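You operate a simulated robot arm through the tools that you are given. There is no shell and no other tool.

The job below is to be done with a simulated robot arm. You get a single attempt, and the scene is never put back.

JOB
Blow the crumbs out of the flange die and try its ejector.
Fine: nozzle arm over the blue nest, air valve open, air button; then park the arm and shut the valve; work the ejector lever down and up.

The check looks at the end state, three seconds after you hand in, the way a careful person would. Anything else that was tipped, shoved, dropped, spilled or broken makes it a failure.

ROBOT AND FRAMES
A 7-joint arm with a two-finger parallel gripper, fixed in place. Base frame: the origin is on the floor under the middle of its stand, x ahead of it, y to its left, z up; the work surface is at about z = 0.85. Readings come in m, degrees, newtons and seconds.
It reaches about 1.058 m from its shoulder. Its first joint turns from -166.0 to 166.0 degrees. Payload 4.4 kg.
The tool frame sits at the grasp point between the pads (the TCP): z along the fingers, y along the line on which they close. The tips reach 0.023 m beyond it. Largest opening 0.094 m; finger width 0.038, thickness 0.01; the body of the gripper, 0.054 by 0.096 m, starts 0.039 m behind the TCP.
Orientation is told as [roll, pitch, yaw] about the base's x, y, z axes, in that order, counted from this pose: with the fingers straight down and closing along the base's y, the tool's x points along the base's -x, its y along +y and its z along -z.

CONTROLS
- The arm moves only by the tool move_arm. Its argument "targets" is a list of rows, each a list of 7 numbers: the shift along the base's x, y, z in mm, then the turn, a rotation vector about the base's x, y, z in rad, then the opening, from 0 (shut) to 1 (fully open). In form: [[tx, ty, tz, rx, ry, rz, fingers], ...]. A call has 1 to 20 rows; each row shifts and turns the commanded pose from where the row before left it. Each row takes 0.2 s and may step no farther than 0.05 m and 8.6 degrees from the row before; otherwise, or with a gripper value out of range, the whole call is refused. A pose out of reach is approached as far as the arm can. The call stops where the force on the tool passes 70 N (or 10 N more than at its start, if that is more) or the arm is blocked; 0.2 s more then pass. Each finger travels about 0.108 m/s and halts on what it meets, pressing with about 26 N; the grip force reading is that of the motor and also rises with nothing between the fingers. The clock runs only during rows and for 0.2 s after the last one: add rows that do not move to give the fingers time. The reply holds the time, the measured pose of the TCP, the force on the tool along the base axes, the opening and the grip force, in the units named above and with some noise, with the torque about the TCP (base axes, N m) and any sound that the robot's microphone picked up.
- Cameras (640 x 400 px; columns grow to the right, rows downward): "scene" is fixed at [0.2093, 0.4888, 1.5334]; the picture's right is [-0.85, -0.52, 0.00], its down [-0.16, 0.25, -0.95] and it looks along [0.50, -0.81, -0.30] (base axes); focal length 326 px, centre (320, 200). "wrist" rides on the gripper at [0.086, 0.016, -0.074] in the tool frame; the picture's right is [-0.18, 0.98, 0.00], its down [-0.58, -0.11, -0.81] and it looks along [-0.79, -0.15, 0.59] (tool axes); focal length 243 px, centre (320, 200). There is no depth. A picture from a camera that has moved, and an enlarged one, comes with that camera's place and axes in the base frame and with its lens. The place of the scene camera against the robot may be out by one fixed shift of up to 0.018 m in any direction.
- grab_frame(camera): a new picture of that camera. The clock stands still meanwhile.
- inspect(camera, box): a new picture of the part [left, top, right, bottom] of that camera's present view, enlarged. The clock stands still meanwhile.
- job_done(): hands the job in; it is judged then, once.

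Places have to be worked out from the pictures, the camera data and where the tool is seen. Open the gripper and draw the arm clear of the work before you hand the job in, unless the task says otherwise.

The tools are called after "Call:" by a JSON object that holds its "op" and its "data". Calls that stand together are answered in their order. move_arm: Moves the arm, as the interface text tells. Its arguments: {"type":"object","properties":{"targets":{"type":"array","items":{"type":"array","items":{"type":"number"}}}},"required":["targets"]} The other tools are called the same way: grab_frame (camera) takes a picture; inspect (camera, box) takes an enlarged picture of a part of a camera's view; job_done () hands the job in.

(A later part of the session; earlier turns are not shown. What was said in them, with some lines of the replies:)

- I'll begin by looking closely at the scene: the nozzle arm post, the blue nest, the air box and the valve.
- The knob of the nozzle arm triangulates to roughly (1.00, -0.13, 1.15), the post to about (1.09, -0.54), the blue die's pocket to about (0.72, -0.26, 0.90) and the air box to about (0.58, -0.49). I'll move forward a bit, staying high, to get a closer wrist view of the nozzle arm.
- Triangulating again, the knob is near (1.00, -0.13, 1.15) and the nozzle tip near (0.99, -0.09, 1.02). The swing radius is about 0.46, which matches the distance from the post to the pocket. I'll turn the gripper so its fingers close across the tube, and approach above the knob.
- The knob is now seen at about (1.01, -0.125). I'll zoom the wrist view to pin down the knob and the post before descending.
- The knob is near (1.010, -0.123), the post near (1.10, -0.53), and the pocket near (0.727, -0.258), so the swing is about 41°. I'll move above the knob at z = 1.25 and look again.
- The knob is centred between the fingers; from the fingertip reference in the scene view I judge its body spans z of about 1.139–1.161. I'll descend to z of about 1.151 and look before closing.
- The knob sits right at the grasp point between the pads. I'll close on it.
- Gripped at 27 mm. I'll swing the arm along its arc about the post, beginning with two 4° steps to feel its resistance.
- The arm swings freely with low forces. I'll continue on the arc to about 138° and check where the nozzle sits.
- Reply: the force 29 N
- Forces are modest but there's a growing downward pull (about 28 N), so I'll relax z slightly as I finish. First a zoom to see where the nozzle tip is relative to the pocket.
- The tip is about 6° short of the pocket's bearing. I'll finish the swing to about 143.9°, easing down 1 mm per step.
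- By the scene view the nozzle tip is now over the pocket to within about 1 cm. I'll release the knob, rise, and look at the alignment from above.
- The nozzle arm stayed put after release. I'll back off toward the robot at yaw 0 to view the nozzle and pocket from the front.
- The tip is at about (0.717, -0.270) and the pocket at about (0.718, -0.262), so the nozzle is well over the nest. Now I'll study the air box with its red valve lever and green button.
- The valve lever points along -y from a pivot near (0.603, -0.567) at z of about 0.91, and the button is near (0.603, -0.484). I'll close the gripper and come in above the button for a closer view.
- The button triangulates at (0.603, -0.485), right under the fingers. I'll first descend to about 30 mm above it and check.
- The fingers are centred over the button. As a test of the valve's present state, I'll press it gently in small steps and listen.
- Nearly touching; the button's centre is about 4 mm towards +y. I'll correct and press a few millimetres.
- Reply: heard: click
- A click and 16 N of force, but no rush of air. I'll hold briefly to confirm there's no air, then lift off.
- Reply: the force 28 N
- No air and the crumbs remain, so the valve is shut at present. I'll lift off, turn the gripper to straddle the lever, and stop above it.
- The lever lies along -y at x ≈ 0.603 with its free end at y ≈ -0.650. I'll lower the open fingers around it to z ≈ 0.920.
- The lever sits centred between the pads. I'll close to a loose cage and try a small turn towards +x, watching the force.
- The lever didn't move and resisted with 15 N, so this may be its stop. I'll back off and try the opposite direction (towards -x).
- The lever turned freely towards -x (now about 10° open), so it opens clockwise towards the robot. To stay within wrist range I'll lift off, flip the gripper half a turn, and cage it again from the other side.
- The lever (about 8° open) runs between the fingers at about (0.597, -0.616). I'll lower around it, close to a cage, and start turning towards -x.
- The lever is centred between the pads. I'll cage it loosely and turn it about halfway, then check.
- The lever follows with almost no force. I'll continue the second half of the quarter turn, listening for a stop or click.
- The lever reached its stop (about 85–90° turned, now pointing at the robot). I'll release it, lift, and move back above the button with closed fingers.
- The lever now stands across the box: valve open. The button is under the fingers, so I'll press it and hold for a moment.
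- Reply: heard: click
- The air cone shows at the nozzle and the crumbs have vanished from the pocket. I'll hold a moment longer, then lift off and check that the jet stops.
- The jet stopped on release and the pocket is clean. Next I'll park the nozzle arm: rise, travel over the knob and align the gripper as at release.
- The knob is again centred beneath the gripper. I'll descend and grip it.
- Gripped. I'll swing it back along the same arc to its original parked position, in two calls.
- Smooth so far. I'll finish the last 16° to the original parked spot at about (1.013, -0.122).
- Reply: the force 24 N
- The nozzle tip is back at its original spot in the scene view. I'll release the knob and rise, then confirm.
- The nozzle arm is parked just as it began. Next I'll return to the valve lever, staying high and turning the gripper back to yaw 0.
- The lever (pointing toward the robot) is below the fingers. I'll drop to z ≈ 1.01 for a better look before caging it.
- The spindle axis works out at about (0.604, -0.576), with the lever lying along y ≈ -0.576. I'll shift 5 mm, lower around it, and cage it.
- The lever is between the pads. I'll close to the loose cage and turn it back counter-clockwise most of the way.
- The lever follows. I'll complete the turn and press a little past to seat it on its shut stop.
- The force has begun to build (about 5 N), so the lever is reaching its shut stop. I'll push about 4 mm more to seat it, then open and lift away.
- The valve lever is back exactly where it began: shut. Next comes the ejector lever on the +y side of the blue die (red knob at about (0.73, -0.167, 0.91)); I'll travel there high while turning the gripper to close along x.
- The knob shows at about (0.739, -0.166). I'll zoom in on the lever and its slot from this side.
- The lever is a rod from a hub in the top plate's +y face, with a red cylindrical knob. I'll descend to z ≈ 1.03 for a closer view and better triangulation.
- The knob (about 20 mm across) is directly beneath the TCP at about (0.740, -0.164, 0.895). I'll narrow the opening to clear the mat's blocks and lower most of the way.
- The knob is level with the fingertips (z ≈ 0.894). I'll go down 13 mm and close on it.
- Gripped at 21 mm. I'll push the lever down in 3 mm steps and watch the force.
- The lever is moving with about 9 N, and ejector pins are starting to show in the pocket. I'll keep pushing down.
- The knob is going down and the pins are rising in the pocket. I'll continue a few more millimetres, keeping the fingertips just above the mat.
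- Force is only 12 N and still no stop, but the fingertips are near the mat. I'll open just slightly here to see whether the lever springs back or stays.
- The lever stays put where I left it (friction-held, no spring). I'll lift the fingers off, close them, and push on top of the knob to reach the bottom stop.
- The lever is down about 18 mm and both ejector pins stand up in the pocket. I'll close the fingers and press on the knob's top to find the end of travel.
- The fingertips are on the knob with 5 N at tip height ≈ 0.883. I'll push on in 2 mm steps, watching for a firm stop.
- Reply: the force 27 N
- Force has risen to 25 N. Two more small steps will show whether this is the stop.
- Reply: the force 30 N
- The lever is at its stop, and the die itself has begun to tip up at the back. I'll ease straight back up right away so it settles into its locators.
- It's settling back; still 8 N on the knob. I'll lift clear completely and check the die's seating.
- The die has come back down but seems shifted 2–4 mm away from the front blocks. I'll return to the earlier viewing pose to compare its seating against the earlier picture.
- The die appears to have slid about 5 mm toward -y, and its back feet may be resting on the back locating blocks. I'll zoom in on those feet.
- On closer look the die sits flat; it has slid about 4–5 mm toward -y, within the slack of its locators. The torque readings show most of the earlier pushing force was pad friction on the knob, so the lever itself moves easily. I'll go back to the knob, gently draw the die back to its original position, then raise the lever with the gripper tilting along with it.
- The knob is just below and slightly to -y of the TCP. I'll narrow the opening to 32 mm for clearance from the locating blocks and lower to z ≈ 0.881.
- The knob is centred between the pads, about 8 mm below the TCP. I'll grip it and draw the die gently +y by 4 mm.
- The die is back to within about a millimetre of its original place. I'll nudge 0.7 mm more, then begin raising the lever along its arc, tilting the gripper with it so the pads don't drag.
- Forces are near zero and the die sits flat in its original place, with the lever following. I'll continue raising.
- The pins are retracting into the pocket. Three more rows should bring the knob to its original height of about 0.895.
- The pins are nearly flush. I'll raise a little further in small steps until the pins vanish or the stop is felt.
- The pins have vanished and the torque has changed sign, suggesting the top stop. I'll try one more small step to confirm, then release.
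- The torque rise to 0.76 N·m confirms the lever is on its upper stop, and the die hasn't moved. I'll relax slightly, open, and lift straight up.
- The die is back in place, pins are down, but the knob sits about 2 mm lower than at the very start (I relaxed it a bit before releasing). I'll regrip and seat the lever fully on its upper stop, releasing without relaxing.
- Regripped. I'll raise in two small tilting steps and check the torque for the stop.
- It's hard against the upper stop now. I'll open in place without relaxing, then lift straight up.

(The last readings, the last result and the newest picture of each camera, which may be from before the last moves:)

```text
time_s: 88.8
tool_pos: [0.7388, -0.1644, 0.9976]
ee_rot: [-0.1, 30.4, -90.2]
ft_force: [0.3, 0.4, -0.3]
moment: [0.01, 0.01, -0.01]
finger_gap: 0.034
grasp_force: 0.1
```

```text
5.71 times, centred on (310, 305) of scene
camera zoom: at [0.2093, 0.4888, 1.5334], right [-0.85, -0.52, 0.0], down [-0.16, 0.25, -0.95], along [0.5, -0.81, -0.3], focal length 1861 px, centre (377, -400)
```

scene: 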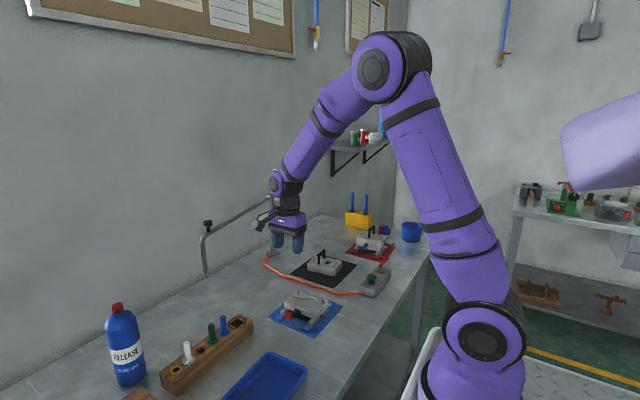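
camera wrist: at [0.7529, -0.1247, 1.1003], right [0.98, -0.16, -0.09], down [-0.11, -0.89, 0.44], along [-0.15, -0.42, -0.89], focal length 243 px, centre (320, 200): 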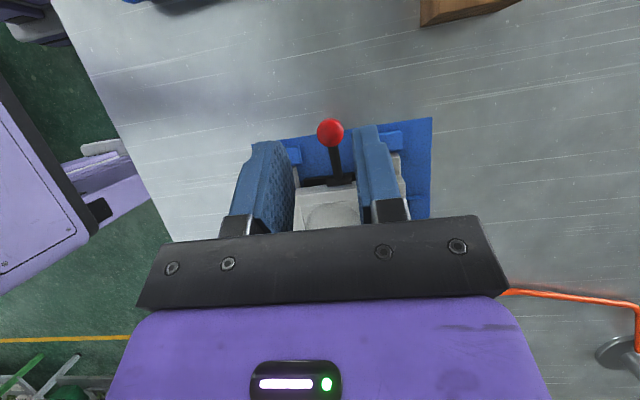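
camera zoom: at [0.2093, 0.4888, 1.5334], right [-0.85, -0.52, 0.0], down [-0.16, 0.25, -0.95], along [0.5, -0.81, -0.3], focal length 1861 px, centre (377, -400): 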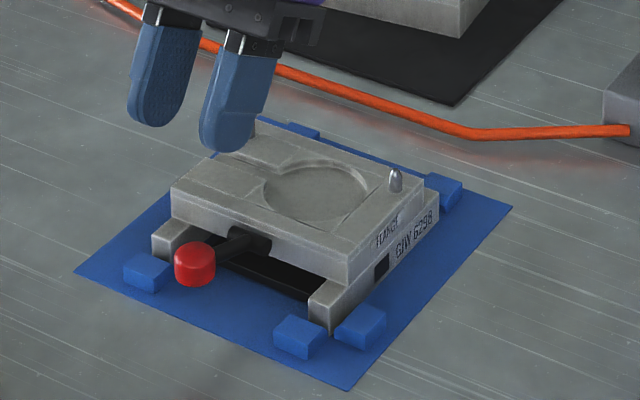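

Pins are down and the lever looks up. I'll straighten the gripper and return to the earlier close-up pose to compare the knob and die directly against the original view.

Call:
{"op": "move_arm", "data": {"targets": [[0, 0, 8, -0.1323, 0, 0, 0.6], [0, 0, 8, -0.1323, 0, 0, 0.6], [0, 0, 8, -0.1322, 0, 0, 0.6], [2, 0, 8, -0.1322, 0, 0, 0.6], [0, 0, 0, 0, 0, 0, 0.6]]}}

Call:
{"op": "inspect", "data": {"camera": "wrist", "box": [245, 0, 405, 160]}}

Call:
{"op": "inspect", "data": {"camera": "scene", "box": [240, 230, 350, 340]}}

```text
time_s: 90.0
tool_pos: [0.7403, -0.1635, 1.0287]
ee_rot: [0.0, 0.0, -90.2]
ft_force: [-0.5, 0.5, 0.0]
moment: [-0.01, 0.01, 0.01]
finger_gap: 0.0561
grasp_force: 0.1
```

```text
2.50 times, centred on (325, 80) of wrist
camera zoom: at [0.7562, -0.0787, 1.1023], right [0.98, -0.19, 0.0], down [-0.11, -0.58, 0.81], along [-0.15, -0.79, -0.59], focal length 606 px, centre (308, 500)
```

zoom: 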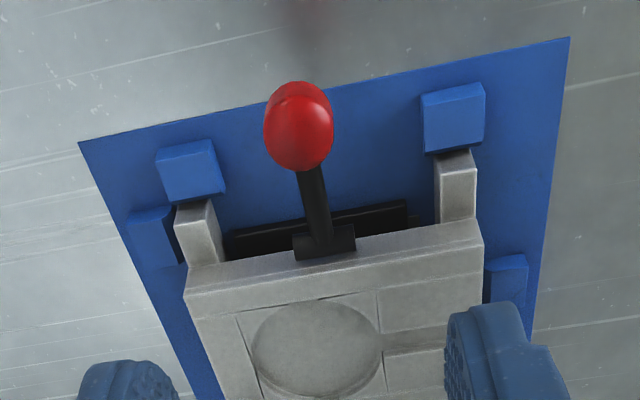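

```text
3.64 times, centred on (295, 285) of scene
camera zoom: at [0.2093, 0.4888, 1.5334], right [-0.85, -0.52, 0.0], down [-0.16, 0.25, -0.95], along [0.5, -0.81, -0.3], focal length 1184 px, centre (411, -109)
```

zoom: 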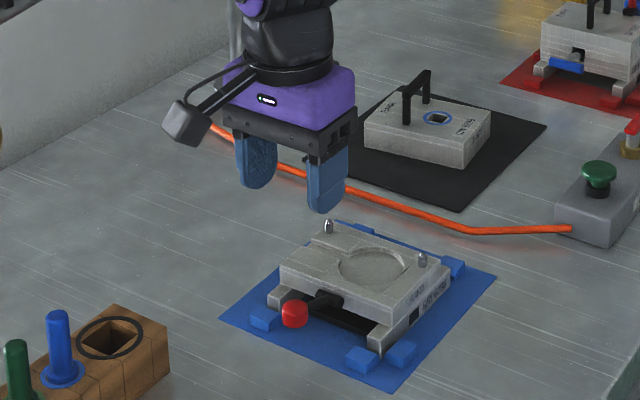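

Compared with the original view the lever is back at its starting angle, the pins are down, and the die sits flat in its nest, within about 2 mm of its start. I'll open fully and withdraw the arm to near its starting pose.

Call:
{"op": "move_arm", "data": {"targets": [[0, 0, 30, 0, 0, 0, 0.6], [0, 0, 40, 0, 0, 0, 1], [0, 0, 40, 0, 0, 0, 1], [0, 0, 40, 0, 0, 0, 1], [0, 0, 40, 0, 0, 0, 1], [0, 0, 40, 0, 0, 0, 1], [0, 0, 40, 0, 0, 0, 1], [-14, -7, 7, 0, 0, 0.1428, 1], [-14, -7, 7, 0, 0, 0.1428, 1], [-14, -7, 7, 0, 0, 0.1428, 1], [-14, -7, 7, 0, 0, 0.1428, 1], [-14, -7, 7, 0, 0, 0.1428, 1], [-14, -7, 7, 0, 0, 0.1428, 1], [-14, -7, 7, 0, 0, 0.1428, 1], [-14, -7, 7, 0, 0, 0.1428, 1], [-14, -7, 7, 0, 0, 0.1428, 1], [-14, -7, 7, 0, 0, 0.1428, 1], [-14, -7, 7, 0, 0, 0.1428, 1]]}}

Call:
{"op": "grab_frame", "data": {"camera": "scene"}}

Call:
{"op": "inspect", "data": {"camera": "scene", "box": [180, 180, 460, 355]}}

Call:
{"op": "inspect", "data": {"camera": "scene", "box": [260, 270, 360, 340]}}

Call:
{"op": "grab_frame", "data": {"camera": "wrist"}}

```text
time_s: 93.8
tool_pos: [0.5851, -0.2417, 1.3751]
ee_rot: [-0.1, -0.1, 0.1]
ft_force: [-0.7, 0.9, 0.0]
moment: [-0.02, 0.0, -0.01]
finger_gap: 0.0939
grasp_force: 0.0
```

```text
taken
```

scene: 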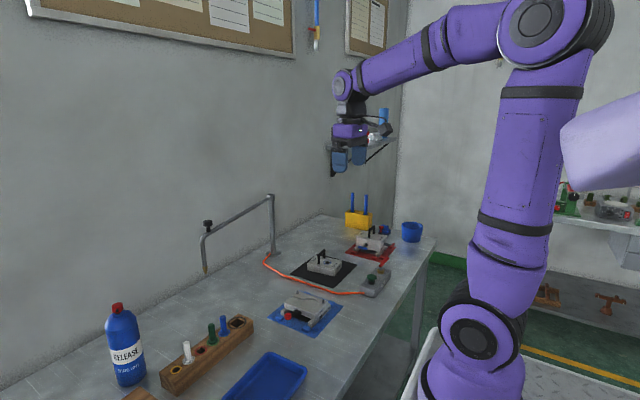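

```text
2.29 times, centred on (320, 268) of scene
camera zoom: at [0.2093, 0.4888, 1.5334], right [-0.85, -0.52, 0.0], down [-0.16, 0.25, -0.95], along [0.5, -0.81, -0.3], focal length 744 px, centre (320, 46)
```

zoom: 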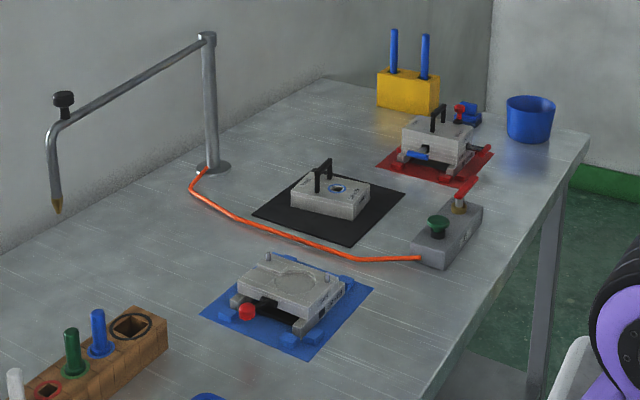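

```text
5.71 times, centred on (310, 305) of scene
camera zoom: at [0.2093, 0.4888, 1.5334], right [-0.85, -0.52, 0.0], down [-0.16, 0.25, -0.95], along [0.5, -0.81, -0.3], focal length 1861 px, centre (377, -400)
```

zoom: 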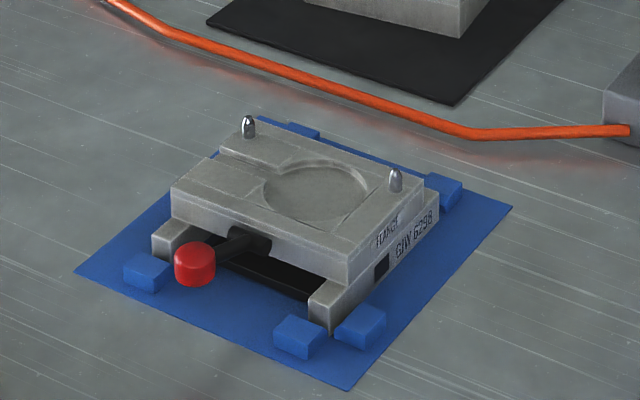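

```text
taken
camera wrist: at [0.4992, -0.2261, 1.4495], right [0.18, 0.98, 0.0], down [0.58, -0.11, 0.81], along [0.79, -0.15, -0.59], focal length 243 px, centre (320, 200)
```

wrist: 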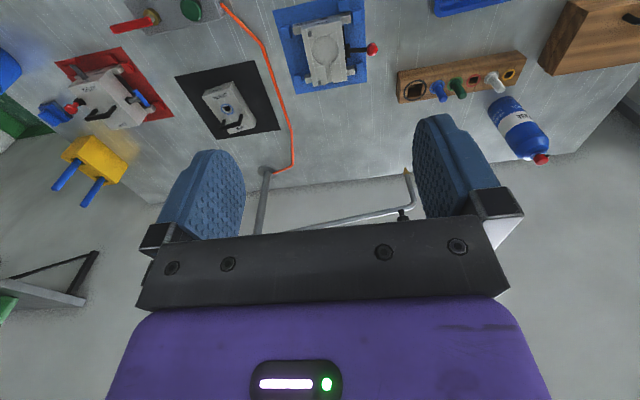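

The final pictures show the nozzle arm parked as at the start, the valve lever shut, and the pocket clean with the ejector pins down. The ejector lever is up, the die is flat in its nest, and nothing else is disturbed. The arm is clear with the gripper open, so I'm handing the job in.

Call:
{"op": "job_done", "data": {}}

```text
The job is handed in.
```

I blew the crumbs out of the flange die, tried its ejector, and handed the job in. One slip along the way: pushing the ejector lever to its lower stop briefly tipped the die.

- **Air blast:** with the nozzle over the blue nest and the valve open, pressing the button cleared the pocket. The pictures afterwards show it clean. I had pressed the button once before opening the valve, to check it was shut, and nothing came out.
- **Parking:** the nozzle arm went back to where it began, and the valve lever is back on its shut stop.
- **Ejector:** I worked the lever down until both pins stood up in the pocket, then back up to its top stop. The pins are down again.
- **The slip:** when the lever hit bottom, I kept pushing at about 29 N. The back of the die lifted, and it slid about 5 mm in its nest. I eased off at once and drew it back. It now sits flat in its locators, about 2 mm from where it began.

The final pictures show nothing else disturbed. The gripper is open and the arm is clear of the bench.
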